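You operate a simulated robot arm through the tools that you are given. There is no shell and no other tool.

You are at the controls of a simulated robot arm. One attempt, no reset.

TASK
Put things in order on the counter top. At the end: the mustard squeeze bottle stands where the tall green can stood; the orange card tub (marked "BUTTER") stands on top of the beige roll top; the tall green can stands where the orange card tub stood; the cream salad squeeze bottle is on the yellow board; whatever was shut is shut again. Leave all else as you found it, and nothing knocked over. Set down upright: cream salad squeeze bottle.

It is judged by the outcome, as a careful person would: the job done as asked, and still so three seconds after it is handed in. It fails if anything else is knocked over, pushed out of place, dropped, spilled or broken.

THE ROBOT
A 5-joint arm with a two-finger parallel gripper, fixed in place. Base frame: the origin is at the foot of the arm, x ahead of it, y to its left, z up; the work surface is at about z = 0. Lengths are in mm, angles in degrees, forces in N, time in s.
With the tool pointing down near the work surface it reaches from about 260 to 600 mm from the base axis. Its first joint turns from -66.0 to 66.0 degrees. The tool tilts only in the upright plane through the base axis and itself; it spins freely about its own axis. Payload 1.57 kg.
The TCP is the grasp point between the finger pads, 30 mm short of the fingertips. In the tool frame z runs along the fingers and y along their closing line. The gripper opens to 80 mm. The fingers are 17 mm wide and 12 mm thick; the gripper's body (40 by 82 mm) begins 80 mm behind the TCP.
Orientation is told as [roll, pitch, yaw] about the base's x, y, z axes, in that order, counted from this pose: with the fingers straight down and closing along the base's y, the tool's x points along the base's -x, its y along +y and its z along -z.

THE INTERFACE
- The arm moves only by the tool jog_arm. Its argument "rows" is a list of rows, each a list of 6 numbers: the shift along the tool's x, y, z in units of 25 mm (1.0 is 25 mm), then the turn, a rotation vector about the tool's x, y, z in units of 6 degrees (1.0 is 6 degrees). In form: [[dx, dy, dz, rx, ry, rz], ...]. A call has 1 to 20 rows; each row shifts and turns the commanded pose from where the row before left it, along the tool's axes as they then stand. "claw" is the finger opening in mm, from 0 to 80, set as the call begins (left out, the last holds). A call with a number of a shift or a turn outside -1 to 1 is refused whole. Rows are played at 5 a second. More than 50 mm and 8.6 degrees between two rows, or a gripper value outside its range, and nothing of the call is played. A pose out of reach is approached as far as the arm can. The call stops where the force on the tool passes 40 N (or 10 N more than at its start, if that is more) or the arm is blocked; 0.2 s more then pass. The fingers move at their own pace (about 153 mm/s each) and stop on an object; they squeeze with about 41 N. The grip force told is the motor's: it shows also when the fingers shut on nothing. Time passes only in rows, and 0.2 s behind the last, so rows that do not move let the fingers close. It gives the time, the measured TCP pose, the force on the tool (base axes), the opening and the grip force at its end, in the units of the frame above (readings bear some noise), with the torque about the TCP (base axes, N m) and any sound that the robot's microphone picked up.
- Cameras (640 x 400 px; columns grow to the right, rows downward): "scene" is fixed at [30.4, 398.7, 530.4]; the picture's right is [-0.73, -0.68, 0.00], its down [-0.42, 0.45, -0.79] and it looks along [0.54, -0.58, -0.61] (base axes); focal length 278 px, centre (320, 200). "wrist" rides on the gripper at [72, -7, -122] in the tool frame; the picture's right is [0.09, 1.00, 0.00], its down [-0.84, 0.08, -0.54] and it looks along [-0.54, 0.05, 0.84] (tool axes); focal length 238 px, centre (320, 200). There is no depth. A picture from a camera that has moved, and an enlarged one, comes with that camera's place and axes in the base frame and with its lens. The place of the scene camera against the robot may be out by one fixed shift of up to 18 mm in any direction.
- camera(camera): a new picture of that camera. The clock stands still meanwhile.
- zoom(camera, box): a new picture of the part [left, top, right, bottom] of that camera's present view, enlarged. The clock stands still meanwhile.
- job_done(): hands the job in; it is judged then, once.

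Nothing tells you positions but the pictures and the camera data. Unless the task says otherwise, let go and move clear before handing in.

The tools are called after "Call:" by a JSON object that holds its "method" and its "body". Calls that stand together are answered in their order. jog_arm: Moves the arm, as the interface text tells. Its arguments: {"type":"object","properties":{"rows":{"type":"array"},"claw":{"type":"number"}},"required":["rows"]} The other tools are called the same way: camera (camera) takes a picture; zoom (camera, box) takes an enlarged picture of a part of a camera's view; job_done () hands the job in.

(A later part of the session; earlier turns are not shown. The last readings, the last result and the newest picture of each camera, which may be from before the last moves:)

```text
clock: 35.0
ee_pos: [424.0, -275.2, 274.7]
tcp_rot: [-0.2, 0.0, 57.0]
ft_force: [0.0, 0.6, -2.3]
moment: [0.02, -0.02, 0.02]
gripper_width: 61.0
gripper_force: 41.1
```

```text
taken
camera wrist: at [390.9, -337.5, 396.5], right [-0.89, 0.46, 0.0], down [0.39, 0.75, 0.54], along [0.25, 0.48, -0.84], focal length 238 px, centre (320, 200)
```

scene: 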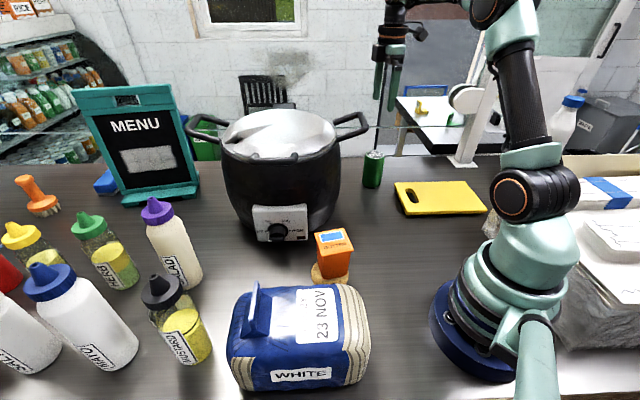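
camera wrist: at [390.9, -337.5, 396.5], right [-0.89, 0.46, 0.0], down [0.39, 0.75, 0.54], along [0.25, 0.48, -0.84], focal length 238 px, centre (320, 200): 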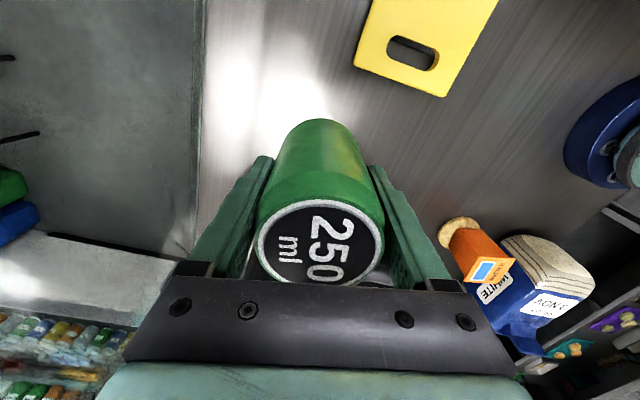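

Call:
{"method": "jog_arm", "body": {"rows": [[0.553, 0.852, 0, 0, 0, 0], [0.553, 0.852, 0, 0, 0, 0], [0.553, 0.852, 0, 0, 0, 0], [0.553, 0.852, 0, 0, 0, 0], [0.553, 0.852, 0, 0, 0, 0], [-0.943, 0.638, 0, 0, 0, 0], [-0.943, 0.638, 0, 0, 0, 0], [-0.943, 0.638, 0, 0, 0, 0], [-0.943, 0.638, 0, 0, 0, 0], [-0.943, 0.638, 0, 0, 0, 0], [-0.943, 0.638, 0, 0, 0, 0], [-0.943, 0.638, 0, 0, 0, 0], [-0.943, 0.638, 0, 0, 0, 0], [-0.943, 0.638, 0, 0, 0, 0], [-0.943, 0.638, 0, 0, 0, 0], [-0.943, 0.638, 0, 0, 0, 0], [-0.943, 0.638, 0, 0, 0, 0], [-0.943, 0.638, 0, 0, 0, 0], [0, 0, 0, 0, 0, 0]]}}

Call:
{"method": "camera", "body": {"camera": "scene"}}

Call:
{"method": "camera", "body": {"camera": "wrist"}}

```text
clock: 39.0
ee_pos: [294.0, 96.0, 274.4]
tcp_rot: [-0.2, -0.2, 57.0]
ft_force: [-0.5, -0.8, -2.3]
moment: [-0.01, -0.01, 0.0]
gripper_width: 60.8
gripper_force: 40.7
```

```text
taken
```

scene: 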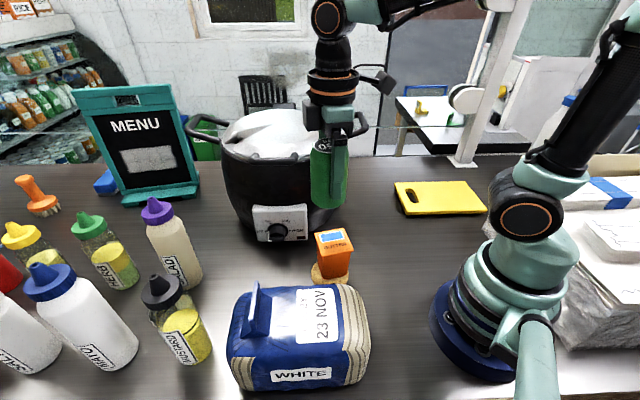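

```text
taken
camera wrist: at [259.3, 32.5, 395.5], right [-0.89, 0.46, 0.0], down [0.39, 0.74, 0.55], along [0.26, 0.48, -0.84], focal length 238 px, centre (320, 200)
```

wrist: 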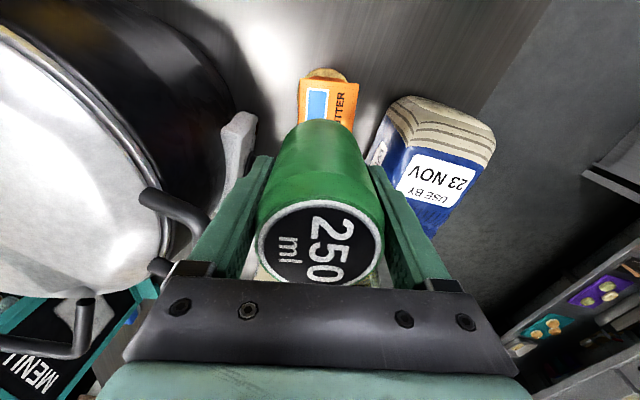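

Call:
{"method": "jog_arm", "body": {"rows": [[-0.888, -0.0625, 0, 0, 0, 0], [-0.888, -0.0625, 0, 0, 0, 0], [-0.888, -0.0625, 0, 0, 0, 0], [-0.888, -0.0625, 0, 0, 0, 0], [-0.888, -0.0625, 0, 0, 0, 0], [-0.888, -0.0625, 0, 0, 0, 0], [-0.888, -0.0625, 0, 0, 0, 0], [-0.888, -0.0625, 0, 0, 0, 0], [0, 0, 0, 0, 0, 0], [0, 0, 0, 0, 0, 0]]}}

Call:
{"method": "camera", "body": {"camera": "scene"}}

Call:
{"method": "camera", "body": {"camera": "wrist"}}

```text
clock: 41.2
ee_pos: [399.2, 238.0, 274.7]
tcp_rot: [-0.1, -0.1, 57.1]
ft_force: [0.1, 0.2, -2.6]
moment: [0.0, 0.01, 0.01]
gripper_width: 61.1
gripper_force: 41.4
```

```text
taken
```

scene: 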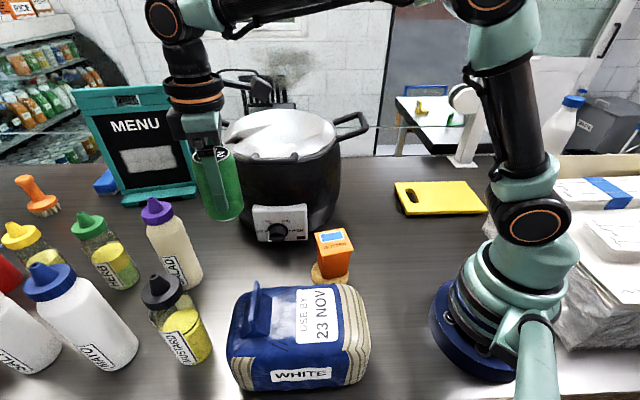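

```text
taken
camera wrist: at [365.4, 173.7, 396.3], right [-0.89, 0.46, 0.0], down [0.39, 0.74, 0.55], along [0.26, 0.48, -0.84], focal length 238 px, centre (320, 200)
```

wrist: 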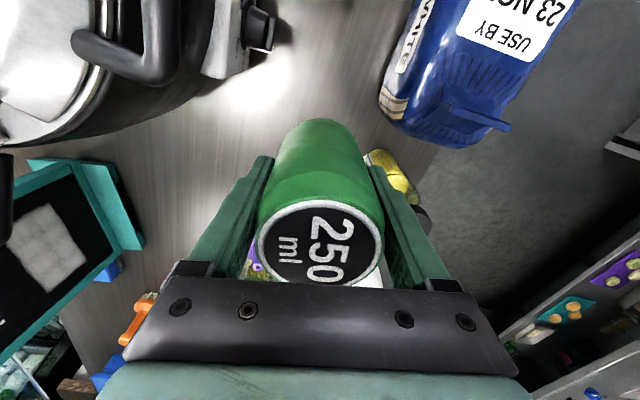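

Call:
{"method": "jog_arm", "body": {"rows": [[0.05, 0, 0.9, 0, 0, 0], [0, 0, 0.9, 0, 0, 0], [0, 0, 0.9, 0, 0, 0], [0, 0, 0.9, 0, 0, 0], [0, 0, 0.9, 0, 0, 0], [0, 0, 0.9, 0, 0, 0], [0, 0, 0.9, 0, 0, 0], [0, 0, 0.9, 0, 0, 0], [0, 0, 0.7, 0, 0, 0], [0, 0, 0, 0, 0, 0]]}}

Call:
{"method": "camera", "body": {"camera": "wrist"}}

Call:
{"method": "zoom", "body": {"camera": "scene", "box": [150, 190, 310, 310]}}

```text
clock: 43.4
ee_pos: [398.9, 236.8, 75.9]
tcp_rot: [-0.2, -0.3, 57.0]
ft_force: [-0.6, 0.6, -2.1]
moment: [-0.02, -0.02, -0.01]
gripper_width: 60.9
gripper_force: 41.3
```

```text
taken
camera wrist: at [364.9, 172.8, 197.9], right [-0.89, 0.46, 0.0], down [0.39, 0.74, 0.55], along [0.26, 0.48, -0.84], focal length 238 px, centre (320, 200)
```

wrist: 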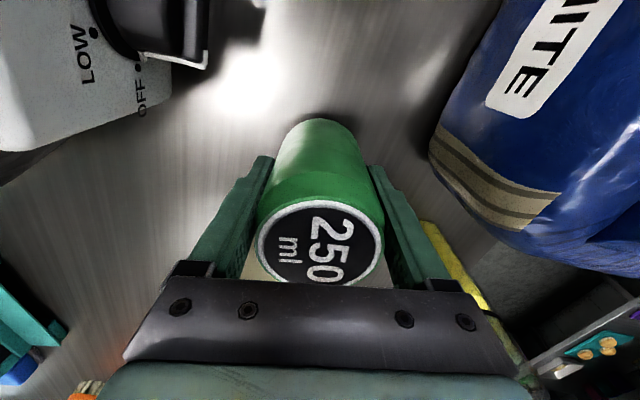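

```text
3.33 times, centred on (230, 250) of scene
camera zoom: at [30.4, 398.8, 530.4], right [-0.73, -0.68, 0.0], down [-0.42, 0.45, -0.79], along [0.54, -0.58, -0.61], focal length 926 px, centre (620, 33)
```

zoom: 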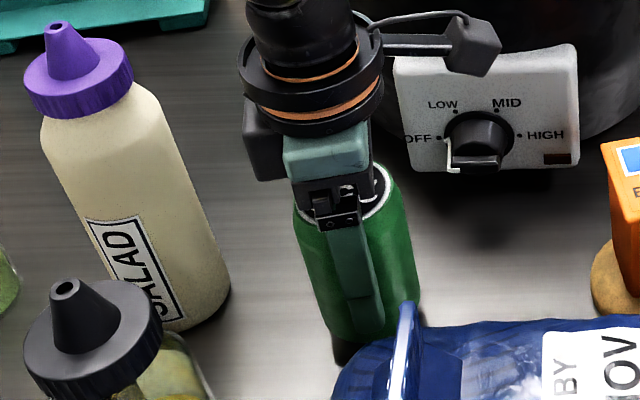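

Call:
{"method": "jog_arm", "body": {"rows": [[-0.03, -0.04, 0.14, 0, 0, 0], [0, 0, 0.14, 0, 0, 0], [0, 0, 0.12, 0, 0, 0], [0, 0, 0, 0, 0, 0]]}}

```text
clock: 44.4
ee_pos: [400.5, 236.4, 66.5]
tcp_rot: [-0.2, -0.3, 57.0]
ft_force: [0.6, 0.0, -3.0]
moment: [0.03, 0.02, 0.01]
gripper_width: 61.1
gripper_force: 41.5
```

Call:
{"method": "jog_arm", "body": {"rows": [[0, 0, 0.05, 0, 0, 0], [0, 0, 0.05, 0, 0, 0], [0, 0, 0, 0, 0, 0]]}}

```text
clock: 45.2
ee_pos: [400.3, 236.4, 64.0]
tcp_rot: [0.0, -0.2, 57.0]
ft_force: [-0.7, -1.0, -2.8]
moment: [0.01, 0.02, -0.02]
gripper_width: 60.9
gripper_force: 40.5
```

Call:
{"method": "jog_arm", "body": {"rows": [[0, 0, 0.04, 0, 0, 0], [0, 0, 0.04, 0, 0, 0], [0, 0, 0, 0, 0, 0]]}}

```text
clock: 46.0
ee_pos: [401.6, 237.1, 63.2]
tcp_rot: [0.0, -0.3, 57.0]
ft_force: [-0.1, 0.5, -3.4]
moment: [0.02, 0.03, 0.02]
gripper_width: 61.0
gripper_force: 41.2
```

Call:
{"method": "jog_arm", "body": {"rows": [[0, 0, 0.04, 0, 0, 0], [0, 0, 0, 0, 0, 0]]}}

```text
clock: 46.6
ee_pos: [401.1, 237.3, 60.5]
tcp_rot: [-0.2, -0.2, 57.0]
ft_force: [-0.7, -0.4, -2.5]
moment: [-0.02, 0.01, 0.0]
gripper_width: 61.5
gripper_force: 40.4
```

Call:
{"method": "jog_arm", "body": {"rows": [[0, 0, 0.03, 0, 0, 0], [0, 0, 0, 0, 0, 0]]}}

```text
clock: 47.2
ee_pos: [402.5, 238.2, 62.3]
tcp_rot: [-0.1, -0.3, 56.9]
ft_force: [-3.3, -1.5, 9.1]
moment: [-0.18, 0.49, -0.02]
gripper_width: 61.0
gripper_force: 41.2
```

Call:
{"method": "jog_arm", "body": {"rows": [[0, 0, -0.015, 0, 0, 0], [0, 0, 0, 0, 0, 0]]}}

Call:
{"method": "jog_arm", "body": {"rows": [[0, 0, 0, 0, 0, 0], [0, 0, 0, 0, 0, 0]], "claw": 78}}

Call:
{"method": "camera", "body": {"camera": "wrist"}}

```text
clock: 47.8
ee_pos: [400.9, 237.9, 60.7]
tcp_rot: [-0.2, -0.3, 57.0]
ft_force: [1.7, -2.2, 3.6]
moment: [-0.2, 0.06, 0.03]
gripper_width: 61.4
gripper_force: 40.9
```

```text
clock: 48.4
ee_pos: [400.0, 237.6, 60.6]
tcp_rot: [-0.1, -0.2, 57.0]
ft_force: [-1.1, -0.3, -0.1]
moment: [0.03, 0.02, 0.0]
gripper_width: 78.0
gripper_force: 0.1
```

```text
taken
camera wrist: at [366.7, 173.7, 182.5], right [-0.89, 0.46, 0.0], down [0.39, 0.74, 0.55], along [0.26, 0.48, -0.84], focal length 238 px, centre (320, 200)
```

wrist: 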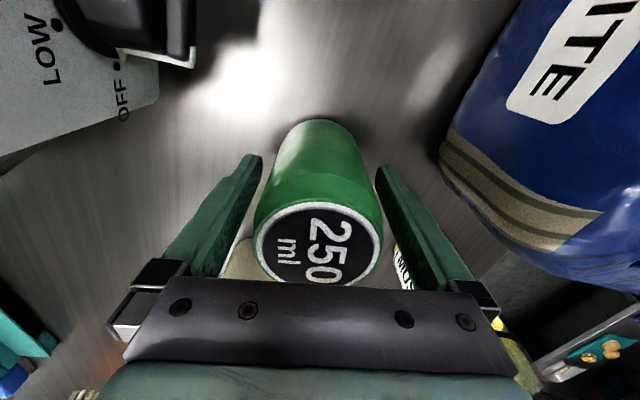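

The can stands in the tub's old place. I'll raise clear and survey the mustard and salad bottles.

Call:
{"method": "jog_arm", "body": {"rows": [[0, 0, -0.4, 0, 0, 0], [0, 0, -0.8, 0, 0, 0], [0, 0, -1, 0, 0, 0], [0, 0, -1, 0, 0, 0], [0, 0, -1, 0, 0, 0], [0, 0, -1, 0, 0, 0], [0, 0, -1, 0, 0, 0], [0, 0, -1, 0, 0, 0], [0, 0, -1, 0, 0, 0], [0, 0, -1, 0, 0, 0], [0, 0, -1, 0, 0, 0], [0, 0, 0, 0, 0, 0]], "claw": 80}}

Call:
{"method": "camera", "body": {"camera": "wrist"}}

Call:
{"method": "camera", "body": {"camera": "scene"}}

```text
clock: 51.0
ee_pos: [400.2, 238.4, 318.2]
tcp_rot: [-0.1, -0.3, 56.9]
ft_force: [0.1, -0.8, 0.4]
moment: [-0.03, -0.02, 0.01]
gripper_width: 80.0
gripper_force: 0.1
```

```text
taken
camera wrist: at [365.7, 173.8, 438.9], right [-0.89, 0.46, 0.0], down [0.39, 0.74, 0.55], along [0.26, 0.48, -0.84], focal length 238 px, centre (320, 200)
```

wrist: 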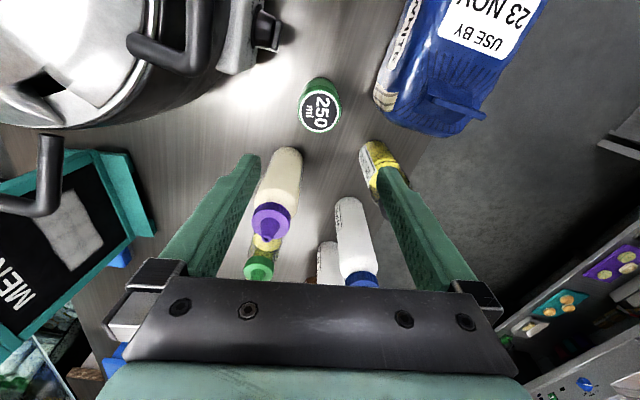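

```text
taken
```

scene: 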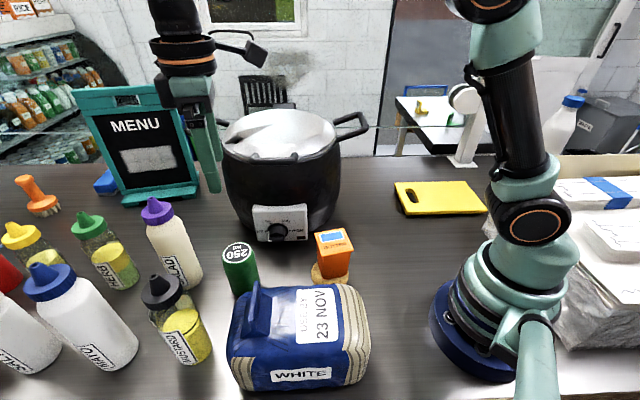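

The can stands correctly. Mustard is near (360,383) and about 207 mm tall. I'll zoom in to measure bottle diameters and where to grip.

Call:
{"method": "zoom", "body": {"camera": "scene", "box": [130, 190, 230, 300]}}

Call:
{"method": "zoom", "body": {"camera": "scene", "box": [120, 265, 230, 375]}}

Call:
{"method": "zoom", "body": {"camera": "wrist", "box": [220, 130, 420, 290]}}

```text
3.64 times, centred on (180, 245) of scene
camera zoom: at [30.4, 398.7, 530.4], right [-0.73, -0.68, 0.0], down [-0.42, 0.45, -0.79], along [0.54, -0.58, -0.61], focal length 1011 px, centre (829, 36)
```

zoom: 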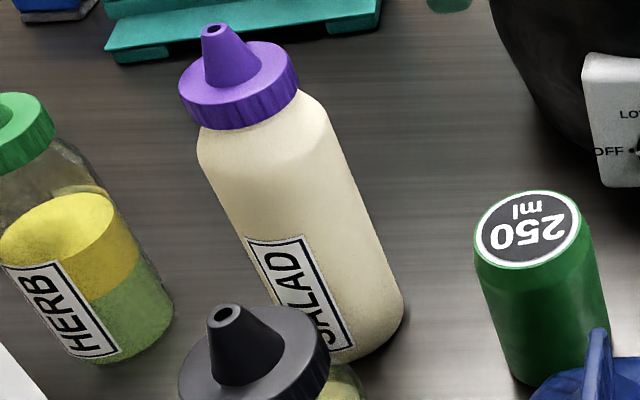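

```text
3.64 times, centred on (175, 320) of scene
camera zoom: at [30.4, 398.7, 530.4], right [-0.73, -0.68, 0.0], down [-0.42, 0.45, -0.79], along [0.54, -0.58, -0.61], focal length 1011 px, centre (847, -236)
```

zoom: 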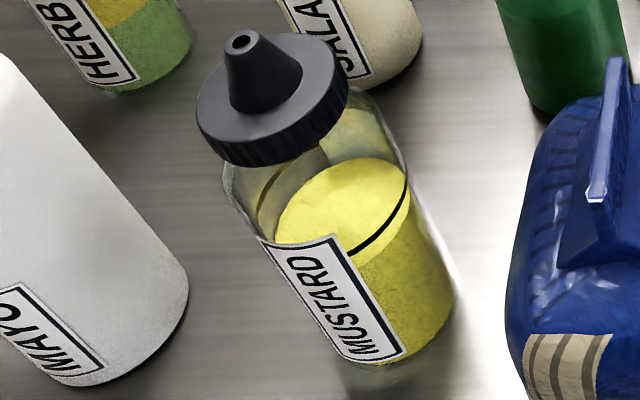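

```text
2.50 times, centred on (320, 210) of wrist
camera zoom: at [365.7, 173.8, 438.9], right [-0.89, 0.46, 0.0], down [0.39, 0.74, 0.55], along [0.26, 0.48, -0.84], focal length 596 px, centre (320, 175)
```

zoom: 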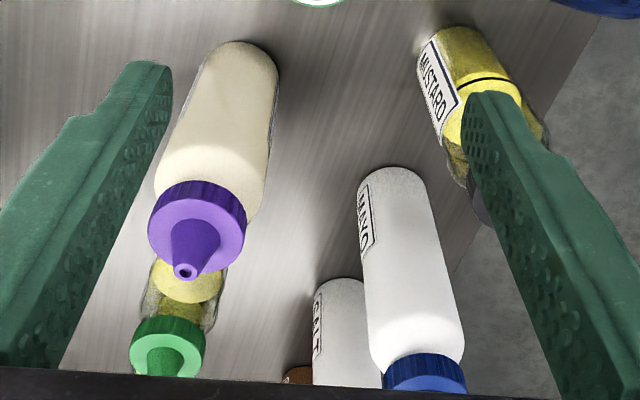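

Both bottles look about 65 mm wide. Mustard first: rotate to yaw 47° and move above (360,383), keeping high over the loaf and the neighbours.

Call:
{"method": "jog_arm", "body": {"rows": [[0, 0, 0.5, 0, 0, 0.833], [0, 0, 0.3, 0, 0, 0.833], [-0.525, 0.854, 0, 0, 0, 0], [-0.525, 0.854, 0, 0, 0, 0], [-0.525, 0.854, 0, 0, 0, 0], [-0.525, 0.854, 0, 0, 0, 0], [-0.525, 0.854, 0, 0, 0, 0], [-0.525, 0.854, 0, 0, 0, 0], [0, 0, 0, 0, 0, 0], [0, 0, 0, 0, 0, 0]]}}

Call:
{"method": "camera", "body": {"camera": "wrist"}}

Call:
{"method": "camera", "body": {"camera": "scene"}}

```text
clock: 53.2
ee_pos: [361.6, 382.5, 294.8]
tcp_rot: [0.0, -0.4, 47.0]
ft_force: [0.0, 0.3, -0.7]
moment: [0.01, -0.05, -0.01]
gripper_width: 79.9
gripper_force: 0.2
```

```text
taken
camera wrist: at [316.9, 324.6, 416.6], right [-0.79, 0.61, 0.0], down [0.51, 0.66, 0.55], along [0.33, 0.43, -0.84], focal length 238 px, centre (320, 200)
```

wrist: 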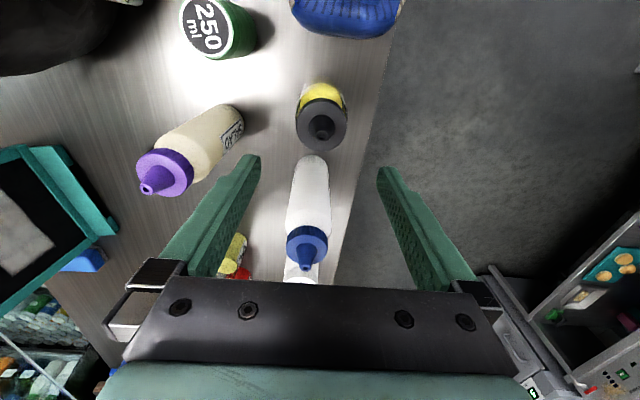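

```text
taken
```

scene: 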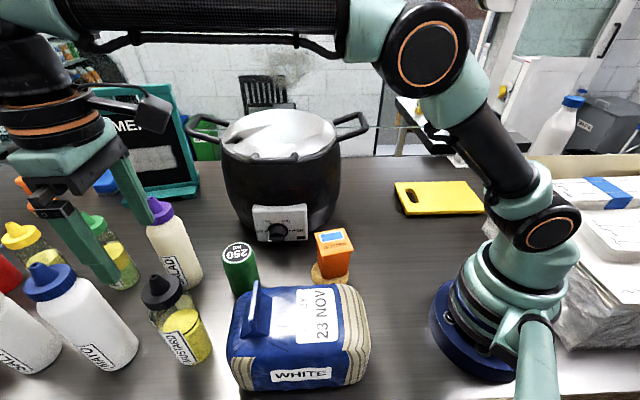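

Call:
{"method": "zoom", "body": {"camera": "wrist", "box": [260, 70, 388, 150]}}

Call:
{"method": "zoom", "body": {"camera": "wrist", "box": [110, 80, 350, 280]}}

```text
5.00 times, centred on (324, 110) of wrist
camera zoom: at [316.9, 324.6, 416.6], right [-0.79, 0.61, 0.0], down [0.51, 0.66, 0.55], along [0.33, 0.43, -0.84], focal length 1192 px, centre (300, 650)
```

zoom: 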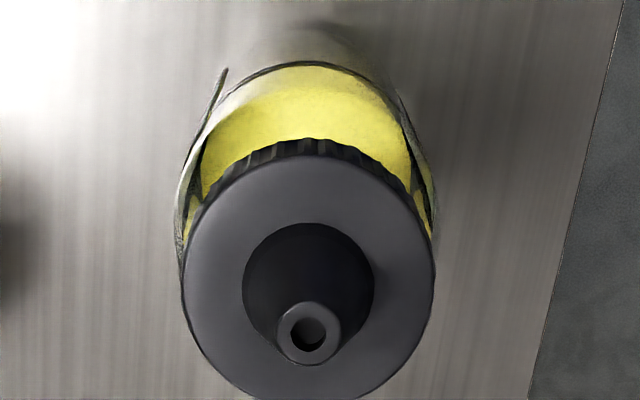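

```text
2.00 times, centred on (230, 180) of wrist
camera zoom: at [316.9, 324.6, 416.6], right [-0.79, 0.61, 0.0], down [0.51, 0.66, 0.55], along [0.33, 0.43, -0.84], focal length 477 px, centre (500, 240)
```

zoom: 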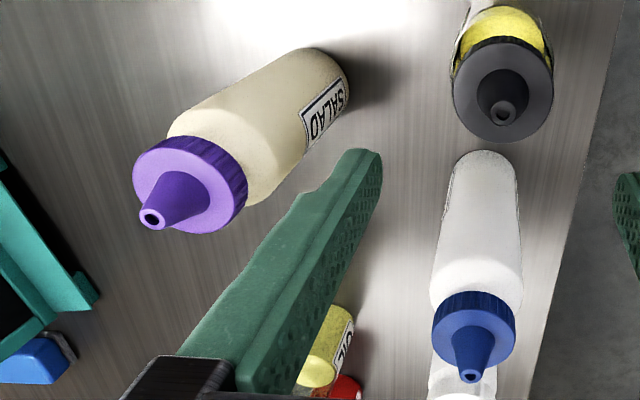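

Call:
{"method": "jog_arm", "body": {"rows": [[0.16, 0.04, 0, 0, 0, 0], [0, 0, 0.8, 0, 0, 0], [0, 0, 0.8, 0, 0, 0], [0, 0, 0.8, 0, 0, 0], [0, 0, 0.8, 0, 0, 0], [0, 0, 0, 0, 0, 0], [0, 0, 0, 0, 0, 0]]}}

Call:
{"method": "camera", "body": {"camera": "wrist"}}

Call:
{"method": "zoom", "body": {"camera": "wrist", "box": [240, 80, 400, 200]}}

Call:
{"method": "zoom", "body": {"camera": "scene", "box": [60, 190, 240, 380]}}

```text
clock: 54.8
ee_pos: [355.2, 382.0, 216.7]
tcp_rot: [0.0, -0.2, 47.0]
ft_force: [-0.6, 0.0, -0.6]
moment: [-0.04, -0.01, -0.01]
gripper_width: 79.9
gripper_force: 0.0
```

```text
taken
camera wrist: at [311.8, 323.9, 337.3], right [-0.79, 0.61, 0.0], down [0.51, 0.66, 0.55], along [0.33, 0.43, -0.84], focal length 238 px, centre (320, 200)
```

wrist: 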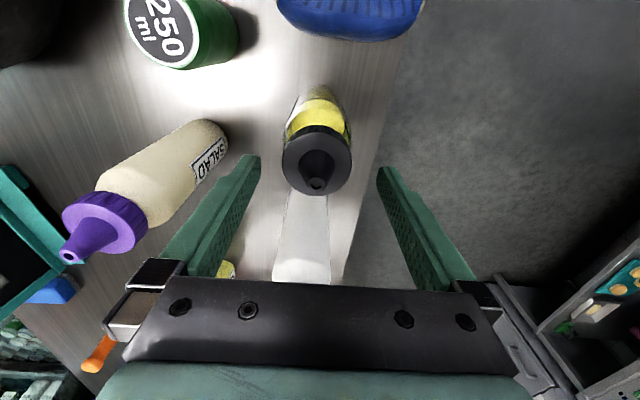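

```text
3.33 times, centred on (320, 140) of wrist
camera zoom: at [311.8, 323.9, 337.3], right [-0.79, 0.61, 0.0], down [0.51, 0.66, 0.55], along [0.33, 0.43, -0.84], focal length 794 px, centre (320, 400)
```

zoom: 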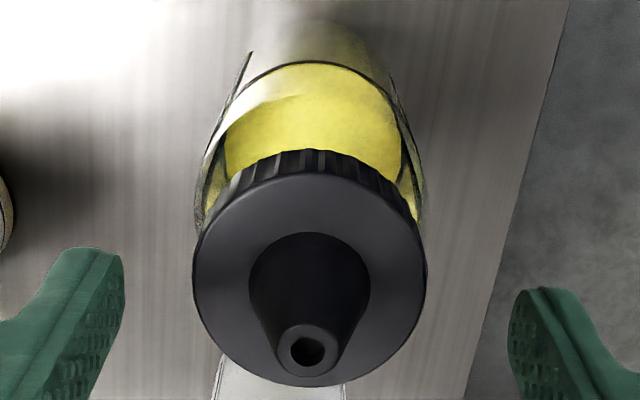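

```text
2.11 times, centred on (150, 285) of scene
camera zoom: at [30.4, 398.7, 530.4], right [-0.73, -0.68, 0.0], down [-0.42, 0.45, -0.79], along [0.54, -0.58, -0.61], focal length 585 px, centre (678, 21)
```

zoom: 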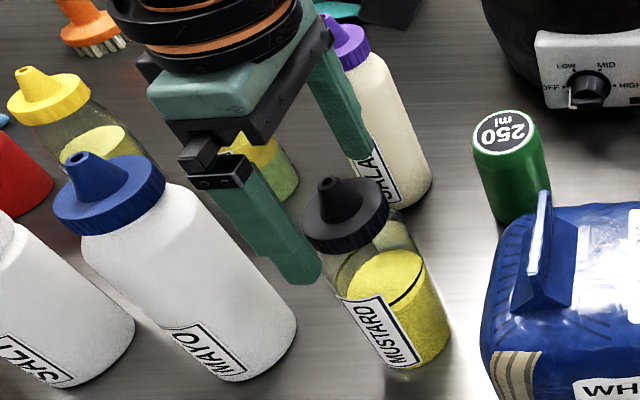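

Call:
{"method": "jog_arm", "body": {"rows": [[0.02, -0.12, 0, 0, 0, 0], [0, 0, 0.6, 0, 0, 0], [0, 0, 0.6, 0, 0, 0], [0, 0, 0.6, 0, 0, 0], [0, 0, 0, 0, 0, 0], [0, 0, 0, 0, 0, 0]]}}

Call:
{"method": "camera", "body": {"camera": "wrist"}}

Call:
{"method": "zoom", "body": {"camera": "scene", "box": [100, 240, 240, 380]}}

```text
clock: 56.2
ee_pos: [358.0, 377.6, 170.4]
tcp_rot: [-0.1, -0.2, 47.0]
ft_force: [-0.4, -0.3, 0.1]
moment: [0.0, -0.03, 0.0]
gripper_width: 79.9
gripper_force: 0.0
```

```text
taken
camera wrist: at [313.9, 320.0, 292.5], right [-0.79, 0.61, 0.0], down [0.51, 0.66, 0.55], along [0.33, 0.43, -0.84], focal length 238 px, centre (320, 200)
```

wrist: 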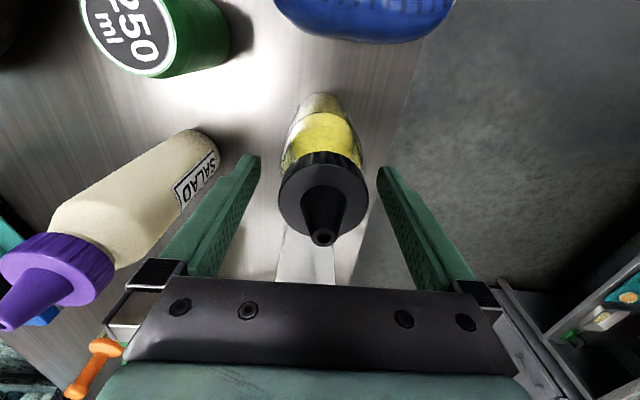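

```text
2.86 times, centred on (170, 310) of scene
camera zoom: at [30.4, 398.7, 530.4], right [-0.73, -0.68, 0.0], down [-0.42, 0.45, -0.79], along [0.54, -0.58, -0.61], focal length 794 px, centre (749, -114)
```

zoom: 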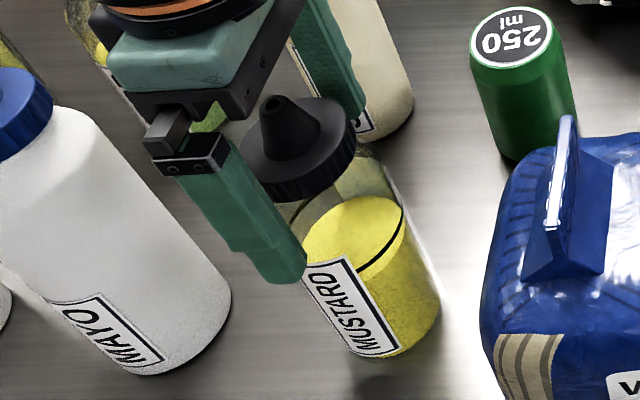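

Call:
{"method": "jog_arm", "body": {"rows": [[0, 0, 0.5, 0, 0, 0], [0, 0, 0.5, 0, 0, 0], [0, 0, 0, 0, 0, 0], [0, 0, 0, 0, 0, 0]]}}

Call:
{"method": "camera", "body": {"camera": "wrist"}}

Call:
{"method": "zoom", "body": {"camera": "scene", "box": [100, 240, 240, 380]}}

```text
clock: 57.2
ee_pos: [359.1, 377.9, 147.9]
tcp_rot: [0.0, -0.2, 47.0]
ft_force: [0.3, -0.2, 0.0]
moment: [-0.03, -0.03, 0.0]
gripper_width: 80.0
gripper_force: 0.0
```

```text
taken
camera wrist: at [314.6, 320.4, 268.3], right [-0.79, 0.61, 0.0], down [0.51, 0.66, 0.55], along [0.33, 0.43, -0.84], focal length 238 px, centre (320, 200)
```

wrist: 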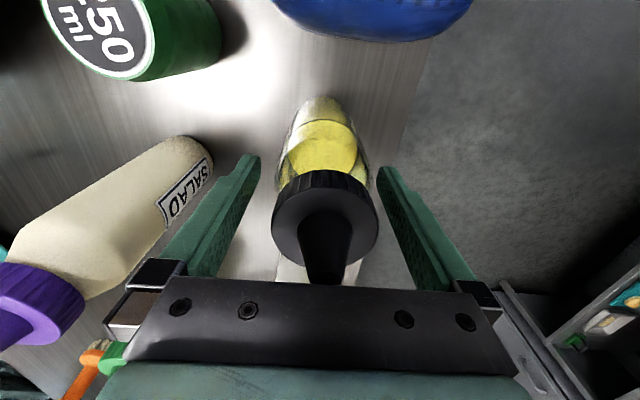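

```text
2.86 times, centred on (170, 310) of scene
camera zoom: at [30.4, 398.7, 530.4], right [-0.73, -0.68, 0.0], down [-0.42, 0.45, -0.79], along [0.54, -0.58, -0.61], focal length 794 px, centre (749, -114)
```

zoom: 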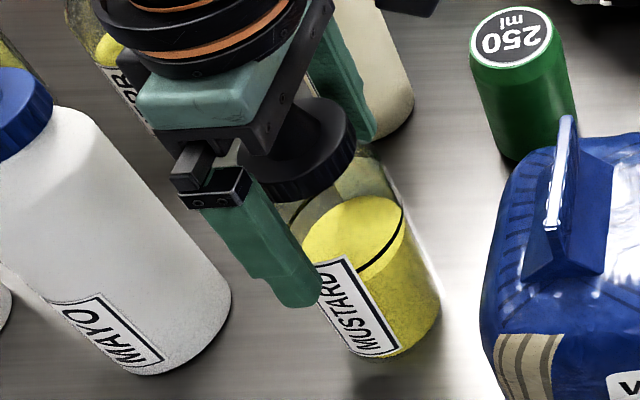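

The fingertips straddle the upper body of the mustard bottle, so I'll close.

Call:
{"method": "jog_arm", "body": {"rows": [[0, 0, 0, 0, 0, 0], [0, 0, 0, 0, 0, 0], [0, 0, 0, 0, 0, 0]], "claw": 45}}

Call:
{"method": "camera", "body": {"camera": "wrist"}}

Call:
{"method": "zoom", "body": {"camera": "scene", "box": [100, 240, 240, 380]}}

```text
clock: 58.0
ee_pos: [359.8, 377.4, 146.8]
tcp_rot: [0.0, -0.3, 47.1]
ft_force: [-1.0, -0.3, 3.0]
moment: [-0.09, 0.06, -0.05]
gripper_width: 58.1
gripper_force: 40.4
```

```text
taken
camera wrist: at [314.6, 320.5, 268.5], right [-0.79, 0.61, 0.0], down [0.51, 0.66, 0.55], along [0.33, 0.43, -0.84], focal length 238 px, centre (320, 200)
```

wrist: 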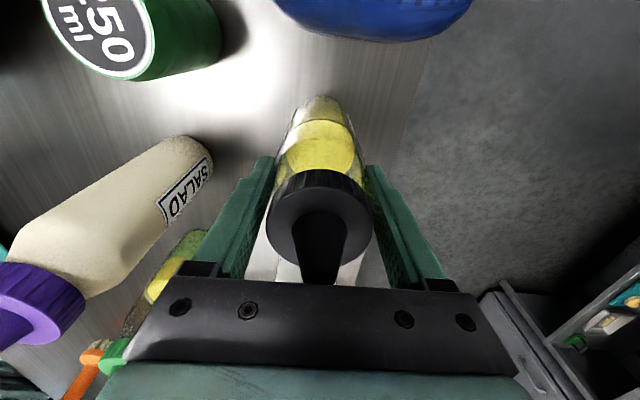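

```text
2.86 times, centred on (170, 310) of scene
camera zoom: at [30.4, 398.7, 530.5], right [-0.73, -0.68, 0.0], down [-0.42, 0.45, -0.79], along [0.54, -0.58, -0.61], focal length 794 px, centre (749, -114)
```

zoom: 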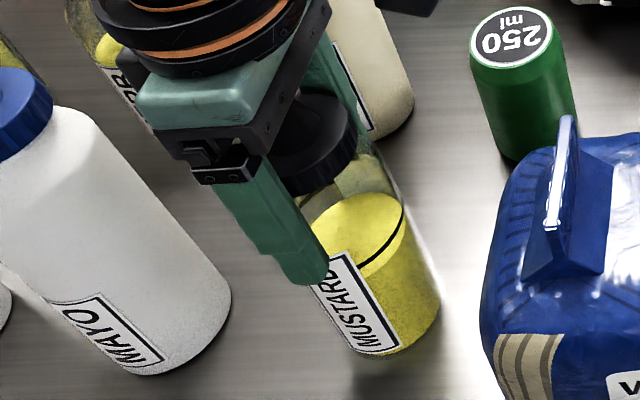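

Call:
{"method": "jog_arm", "body": {"rows": [[0, 0, -0.3, 0, 0, 0], [0, 0, -0.6, 0, 0, 0], [0, 0, -0.8, 0, 0, 0], [0, 0, -0.8, 0, 0, 0], [0, 0, -0.8, 0, 0, 0], [0, 0, -0.8, 0, 0, 0], [0, 0, -0.8, 0, 0, 0], [0, 0, -0.8, 0, 0, 0], [0, 0, 0, 0, 0, 0], [0, 0, 0, 0, 0, 0]]}}

Call:
{"method": "camera", "body": {"camera": "wrist"}}

Call:
{"method": "camera", "body": {"camera": "scene"}}

```text
clock: 60.2
ee_pos: [357.6, 377.4, 289.0]
tcp_rot: [0.0, -0.2, 47.0]
ft_force: [-0.6, 0.1, -3.1]
moment: [-0.03, -0.01, -0.02]
gripper_width: 58.2
gripper_force: 41.1
```

```text
taken
camera wrist: at [313.6, 320.7, 410.0], right [-0.79, 0.61, 0.0], down [0.51, 0.66, 0.55], along [0.33, 0.43, -0.84], focal length 238 px, centre (320, 200)
```

wrist: 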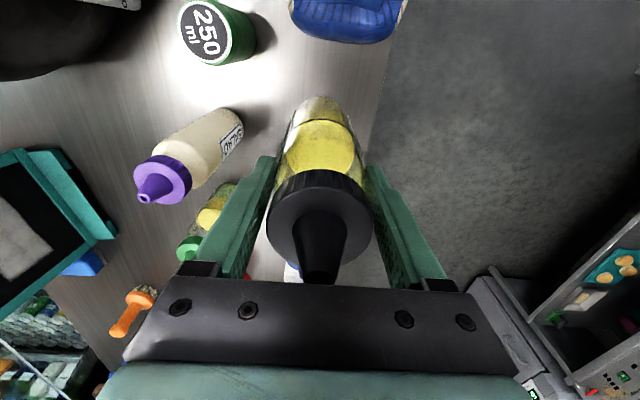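

```text
taken
```

scene: 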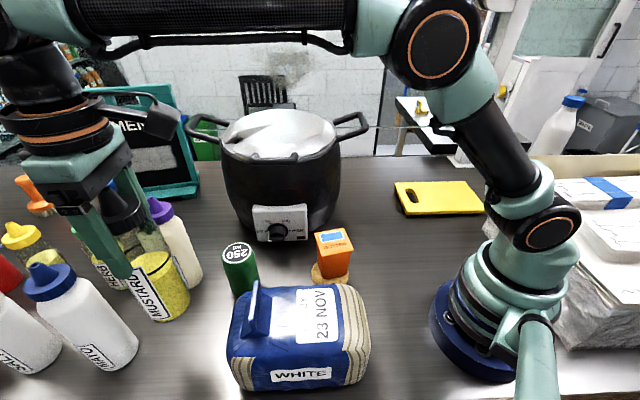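

Mustard is lifted with its bottom at about z=142. I'll carry it around the loaf corner, over the can and past the tub, staying clear of the pot handle.

Call:
{"method": "jog_arm", "body": {"rows": [[0.08, -0.94, -0.3, 0, 0, 0], [0.08, -0.94, -0.3, 0, 0, 0], [0.08, -0.94, -0.3, 0, 0, 0], [0.903, -0.75, 0, 0, 0, 0], [0.903, -0.75, 0, 0, 0, 0], [0.903, -0.75, 0, 0, 0, 0], [0, 0, 0, 0, 0, 0]]}}

Call:
{"method": "camera", "body": {"camera": "scene"}}

Call:
{"method": "camera", "body": {"camera": "wrist"}}

```text
clock: 61.8
ee_pos: [399.8, 236.7, 311.9]
tcp_rot: [-0.1, -0.2, 47.1]
ft_force: [0.2, 0.4, -2.6]
moment: [0.04, 0.02, -0.05]
gripper_width: 58.2
gripper_force: 41.0
```

```text
taken
```

scene: 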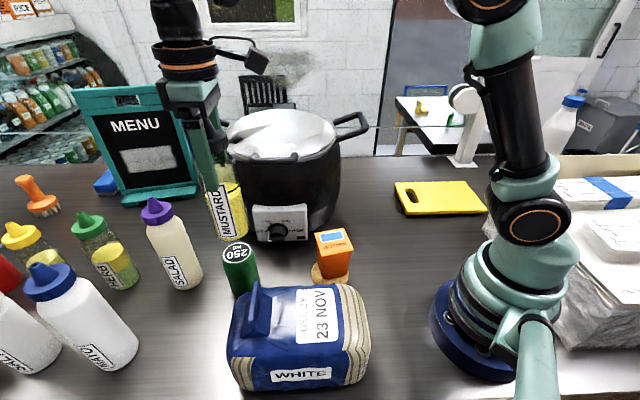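

```text
taken
camera wrist: at [356.1, 179.6, 433.3], right [-0.79, 0.61, 0.0], down [0.51, 0.66, 0.55], along [0.33, 0.43, -0.84], focal length 238 px, centre (320, 200)
```

wrist: 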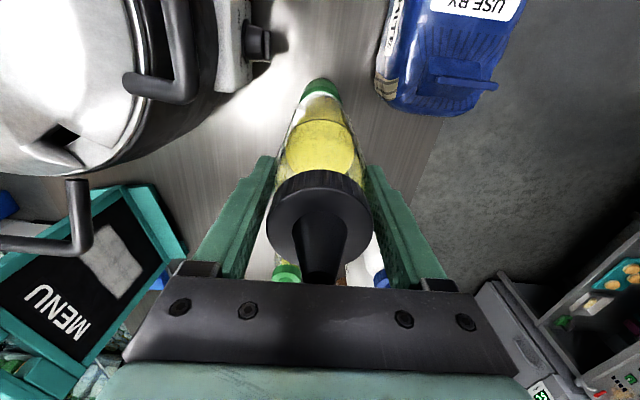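

Call:
{"method": "jog_arm", "body": {"rows": [[0.894, -0.082, 0, 0, 0, 0], [0.894, -0.082, 0, 0, 0, 0], [0.894, -0.082, 0, 0, 0, 0], [0.894, -0.082, 0, 0, 0, 0], [0.894, -0.082, 0, 0, 0, 0], [0.894, -0.082, 0, 0, 0, 0], [0.894, -0.082, 0, 0, 0, 0], [0.894, -0.082, 0, 0, 0, 0], [0.966, -0.936, 0, 0, 0, 0], [0.966, -0.936, 0, 0, 0, 0], [0.966, -0.936, 0, 0, 0, 0], [0.966, -0.936, 0, 0, 0, 0], [0.966, -0.936, 0, 0, 0, 0], [0.966, -0.936, 0, 0, 0, 0], [0.966, -0.936, 0, 0, 0, 0], [0.966, -0.936, 0, 0, 0, 0], [0.966, -0.936, 0, 0, 0, 0], [0.966, -0.936, 0, 0, 0, 0], [0.966, -0.936, 0, 0, 0, 0], [0, 0, 0, 0, 0, 0]]}}

Call:
{"method": "camera", "body": {"camera": "scene"}}

Call:
{"method": "camera", "body": {"camera": "wrist"}}

```text
clock: 66.0
ee_pos: [298.2, -276.8, 309.8]
tcp_rot: [-0.1, 0.0, 47.1]
ft_force: [-0.1, 0.3, -2.7]
moment: [0.02, 0.02, -0.01]
gripper_width: 58.2
gripper_force: 41.1
```

```text
taken
```

scene: 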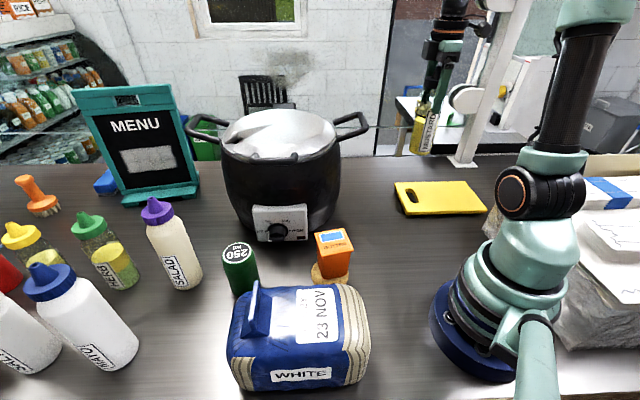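

```text
taken
camera wrist: at [254.8, -333.8, 431.8], right [-0.79, 0.61, 0.0], down [0.51, 0.67, 0.54], along [0.33, 0.43, -0.84], focal length 238 px, centre (320, 200)
```

wrist: 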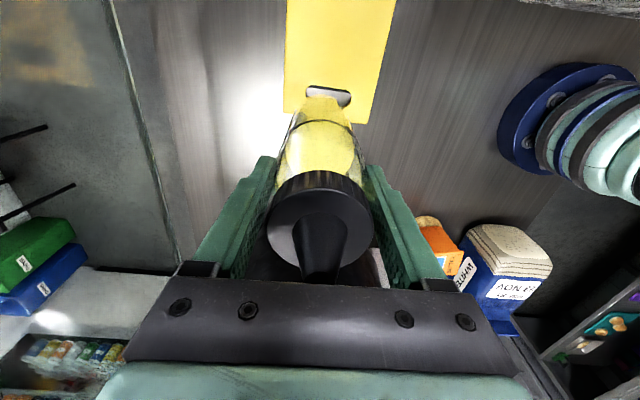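

Call:
{"method": "jog_arm", "body": {"rows": [[-0.892, -0.907, 0, 0, 0, 0], [-0.892, -0.907, 0, 0, 0, 0], [-0.892, -0.907, 0, 0, 0, 0], [-0.892, -0.907, 0, 0, 0, 0], [0, 0, 0, 0, 0, 0], [0, 0, 0.8, 0, 0, 0], [0, 0, 0.8, 0, 0, 0], [0, 0, 0.8, 0, 0, 0], [0, 0, 0.8, 0, 0, 0], [0, 0, 0, 0, 0, 0], [0, 0, 0, 0, 0, 0]]}}

Call:
{"method": "camera", "body": {"camera": "scene"}}

Call:
{"method": "camera", "body": {"camera": "wrist"}}

```text
clock: 68.4
ee_pos: [425.4, -273.1, 230.0]
tcp_rot: [-0.1, -0.1, 47.0]
ft_force: [-0.2, -0.4, -2.1]
moment: [0.01, -0.02, -0.01]
gripper_width: 58.0
gripper_force: 40.8
```

```text
taken
```

scene: 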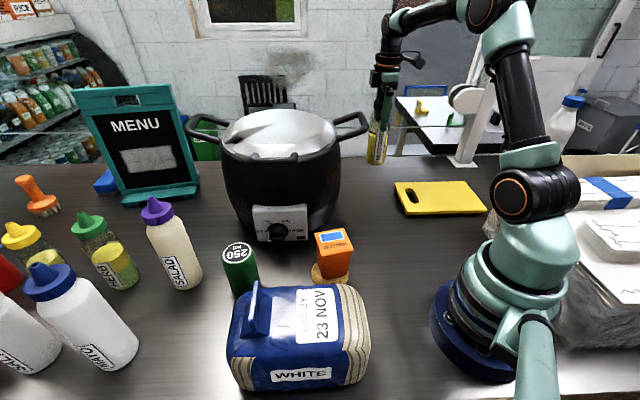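

```text
taken
camera wrist: at [381.2, -329.2, 351.8], right [-0.79, 0.61, 0.0], down [0.51, 0.67, 0.54], along [0.33, 0.43, -0.84], focal length 238 px, centre (320, 200)
```

wrist: 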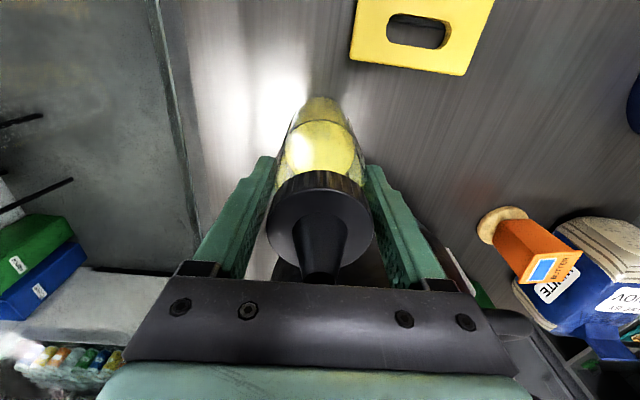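

Call:
{"method": "jog_arm", "body": {"rows": [[0.01, -0.05, 0.75, 0, 0, 0], [0, 0, 0.75, 0, 0, 0], [0, 0, 0.75, 0, 0, 0], [0, 0, 0.7, 0, 0, 0], [0, 0, 0, 0, 0, 0], [0, 0, 0, 0, 0, 0]]}}

Call:
{"method": "zoom", "body": {"camera": "scene", "box": [320, 90, 440, 220]}}

```text
clock: 69.8
ee_pos: [425.7, -272.5, 155.6]
tcp_rot: [-0.2, 0.1, 47.1]
ft_force: [0.3, 0.1, -3.1]
moment: [0.0, 0.04, 0.01]
gripper_width: 58.1
gripper_force: 41.0
```

```text
3.08 times, centred on (380, 155) of scene
camera zoom: at [30.4, 398.7, 530.4], right [-0.73, -0.68, 0.0], down [-0.42, 0.45, -0.79], along [0.54, -0.58, -0.61], focal length 855 px, centre (135, 338)
```

zoom: 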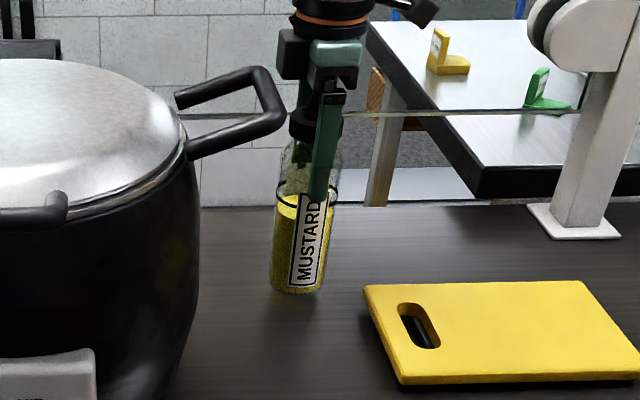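

Call:
{"method": "jog_arm", "body": {"rows": [[0, 0, 0.1, 0, 0, 0], [0, 0, 0.1, 0, 0, 0], [0, 0, 0, 0, 0, 0]]}}

Call:
{"method": "jog_arm", "body": {"rows": [[0, 0, 0.05, 0, 0, 0], [0, 0, 0, 0, 0, 0]]}}

```text
clock: 70.6
ee_pos: [427.7, -274.0, 151.2]
tcp_rot: [-0.3, 0.0, 47.0]
ft_force: [0.4, -0.3, -2.4]
moment: [-0.04, 0.03, -0.02]
gripper_width: 58.3
gripper_force: 41.1
```

```text
clock: 71.2
ee_pos: [427.2, -272.3, 149.4]
tcp_rot: [-0.2, 0.0, 47.0]
ft_force: [-0.3, 0.4, -1.8]
moment: [0.0, 0.02, 0.06]
gripper_width: 58.1
gripper_force: 40.7
```

Call:
{"method": "jog_arm", "body": {"rows": [[0, 0, 0.04, 0, 0, 0], [0, 0, 0, 0, 0, 0]]}}

Call:
{"method": "jog_arm", "body": {"rows": [[0, 0, 0.03, 0, 0, 0], [0, 0, 0, 0, 0, 0]]}}

```text
clock: 71.8
ee_pos: [426.5, -273.0, 148.4]
tcp_rot: [-0.2, 0.0, 47.0]
ft_force: [0.6, -0.1, -2.8]
moment: [0.03, 0.0, -0.02]
gripper_width: 58.1
gripper_force: 41.2
```

```text
clock: 72.4
ee_pos: [427.3, -272.5, 148.7]
tcp_rot: [-0.3, 0.0, 46.9]
ft_force: [0.1, -0.2, -3.1]
moment: [0.03, -0.01, 0.01]
gripper_width: 58.1
gripper_force: 40.9
```

Call:
{"method": "jog_arm", "body": {"rows": [[0, 0, 0.03, 0, 0, 0], [0, 0, 0, 0, 0, 0]]}}

```text
clock: 73.0
ee_pos: [427.0, -273.7, 147.4]
tcp_rot: [-0.1, 0.0, 47.0]
ft_force: [-0.4, -0.2, -2.0]
moment: [-0.01, 0.01, 0.0]
gripper_width: 58.1
gripper_force: 41.2
```

Call:
{"method": "jog_arm", "body": {"rows": [[0, 0, 0.03, 0, 0, 0], [0, 0, 0, 0, 0, 0]]}}

```text
clock: 73.6
ee_pos: [428.1, -272.9, 147.8]
tcp_rot: [-0.2, 0.0, 47.0]
ft_force: [0.4, 0.5, -0.2]
moment: [0.17, -0.05, 0.02]
gripper_width: 58.1
gripper_force: 40.3
```

Call:
{"method": "jog_arm", "body": {"rows": [[0, 0, 0.02, 0, 0, 0], [0, 0, 0, 0, 0, 0]]}}

Call:
{"method": "zoom", "body": {"camera": "scene", "box": [320, 90, 440, 220]}}

```text
clock: 74.2
ee_pos: [427.4, -272.7, 146.8]
tcp_rot: [-0.1, 0.0, 47.0]
ft_force: [-0.8, -0.1, 2.3]
moment: [0.28, 0.11, 0.02]
gripper_width: 58.1
gripper_force: 41.4
```

```text
3.08 times, centred on (380, 155) of scene
camera zoom: at [30.4, 398.7, 530.4], right [-0.73, -0.68, 0.0], down [-0.42, 0.45, -0.79], along [0.54, -0.58, -0.61], focal length 855 px, centre (135, 338)
```

zoom: 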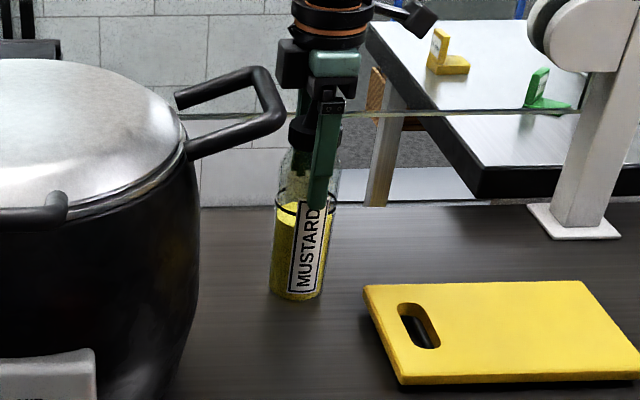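

The mustard bottle's base matches where the can stood. I'll release and rise.

Call:
{"method": "jog_arm", "body": {"rows": [[0, 0, 0, 0, 0, 0], [0, 0, 0, 0, 0, 0]], "claw": 80}}

Call:
{"method": "camera", "body": {"camera": "wrist"}}

Call:
{"method": "zoom", "body": {"camera": "scene", "box": [320, 90, 440, 220]}}

```text
clock: 74.8
ee_pos: [425.8, -272.7, 146.1]
tcp_rot: [-0.3, 0.0, 47.0]
ft_force: [-0.9, 0.1, -0.2]
moment: [0.0, 0.01, -0.02]
gripper_width: 80.0
gripper_force: 0.0
```

```text
taken
camera wrist: at [382.7, -329.6, 268.4], right [-0.79, 0.61, 0.0], down [0.51, 0.67, 0.54], along [0.33, 0.43, -0.84], focal length 238 px, centre (320, 200)
```

wrist: 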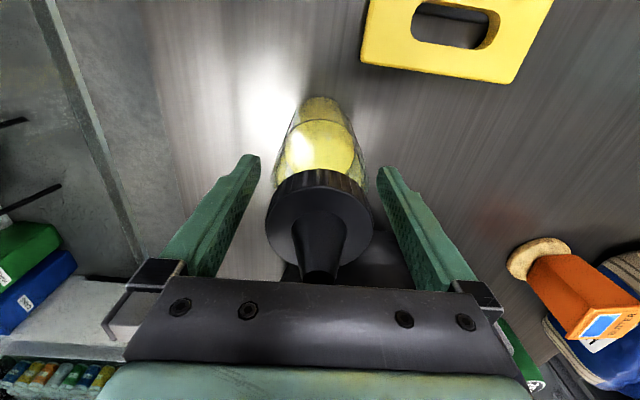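

```text
3.08 times, centred on (380, 155) of scene
camera zoom: at [30.4, 398.7, 530.4], right [-0.73, -0.68, 0.0], down [-0.42, 0.45, -0.79], along [0.54, -0.58, -0.61], focal length 855 px, centre (135, 338)
```

zoom: 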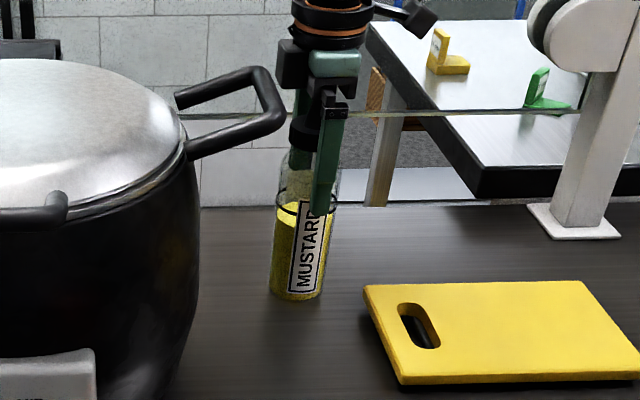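

Call:
{"method": "jog_arm", "body": {"rows": [[0, 0, -0.4, 0, 0, 0], [0, 0, -0.7, 0, 0, 0], [0, 0, -1, 0, 0, 0], [0, 0, -1, 0, 0, 0], [0, 0, -1, 0, 0, 0], [0, 0, -1, 0, 0, 0], [0, 0, -1, 0, 0, 0], [0, 0, 0, 0, 0, 0]]}}

Call:
{"method": "camera", "body": {"camera": "scene"}}

Call:
{"method": "camera", "body": {"camera": "wrist"}}

```text
clock: 76.6
ee_pos: [425.6, -272.5, 300.3]
tcp_rot: [-0.2, 0.1, 47.0]
ft_force: [0.1, 0.4, 0.2]
moment: [0.03, -0.03, 0.01]
gripper_width: 79.9
gripper_force: 0.1
```

```text
taken
```

scene: 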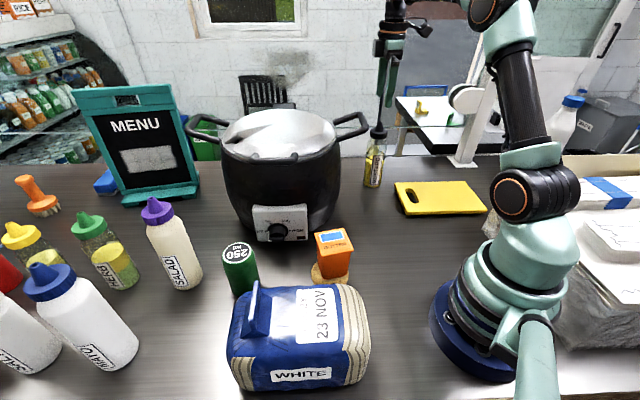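

```text
taken
camera wrist: at [381.7, -329.4, 421.1], right [-0.79, 0.61, 0.0], down [0.51, 0.67, 0.54], along [0.33, 0.43, -0.84], focal length 238 px, centre (320, 200)
```

wrist: 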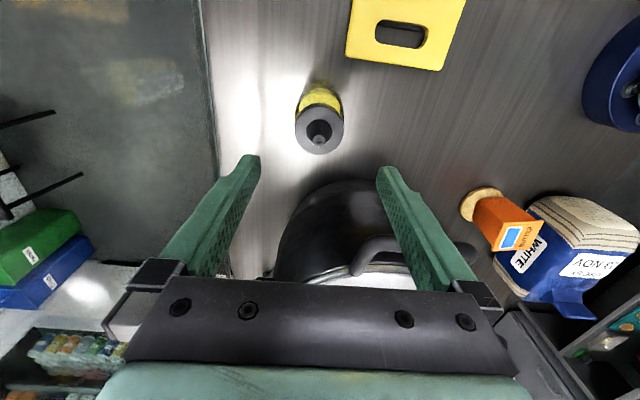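

The mustard stands well. Next is the salad bottle at about (518,316), 607 mm out, so I'll need to tilt the tool outward. First I'll travel back on the left side in front of the pot, turning the yaw to 31°.

Call:
{"method": "jog_arm", "body": {"rows": [[0.877, 0.94, 0, 0, 0, 0], [0.877, 0.94, 0, 0, 0, 0], [0.877, 0.94, 0, 0, 0, 0], [0.877, 0.94, 0, 0, 0, 0], [-0.963, 0.924, 0, 0, 0, 0], [-0.963, 0.924, 0, 0, 0, 0], [-0.963, 0.924, 0, 0, 0, 0], [-0.963, 0.924, 0, 0, 0, 0], [-0.963, 0.924, 0, 0, 0, 0], [-0.963, 0.924, 0, 0, 0, 0], [-0.963, 0.924, 0, 0, 0, 0], [-0.963, 0.924, 0, 0, 0, 0], [-0.963, 0.924, 0, 0, 0, 0], [-0.963, 0.924, 0, 0, 0, 0], [-0.963, 0.924, 0, 0, 0, 0], [0, 0, 0, 0, 0, 0.867], [0, 0, 0, 0, 0, 0.867], [0, 0, 0, 0, 0, 0.867], [0, 0, 0, 0, 0, 0]]}}

Call:
{"method": "camera", "body": {"camera": "wrist"}}

Call:
{"method": "camera", "body": {"camera": "scene"}}

```text
clock: 80.6
ee_pos: [290.7, 95.1, 300.2]
tcp_rot: [-0.1, -0.3, 31.4]
ft_force: [-0.6, 0.6, -0.3]
moment: [-0.03, 0.0, -0.01]
gripper_width: 80.1
gripper_force: 0.0
```

```text
taken
camera wrist: at [233.6, 52.0, 420.2], right [-0.6, 0.8, 0.0], down [0.67, 0.5, 0.55], along [0.44, 0.32, -0.84], focal length 238 px, centre (320, 200)
```

wrist: 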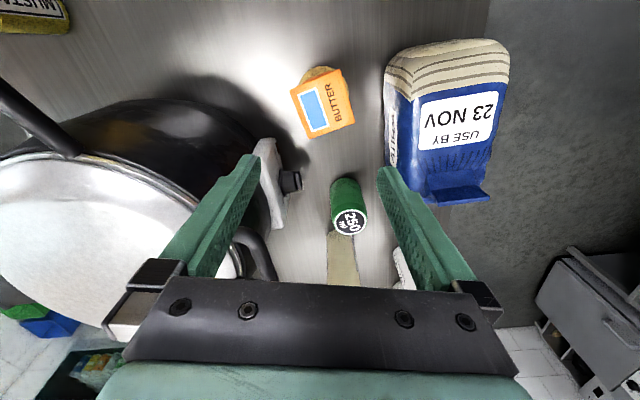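

```text
taken
```

scene: 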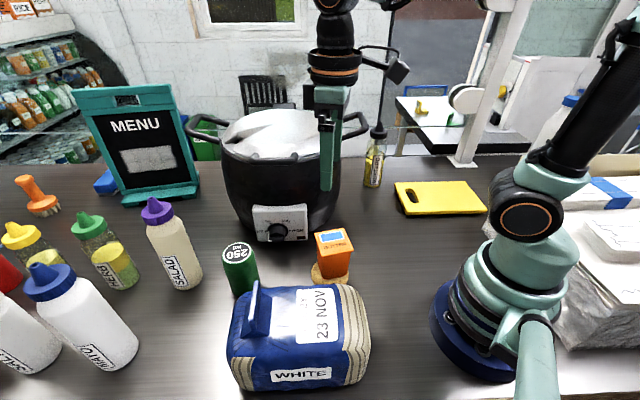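

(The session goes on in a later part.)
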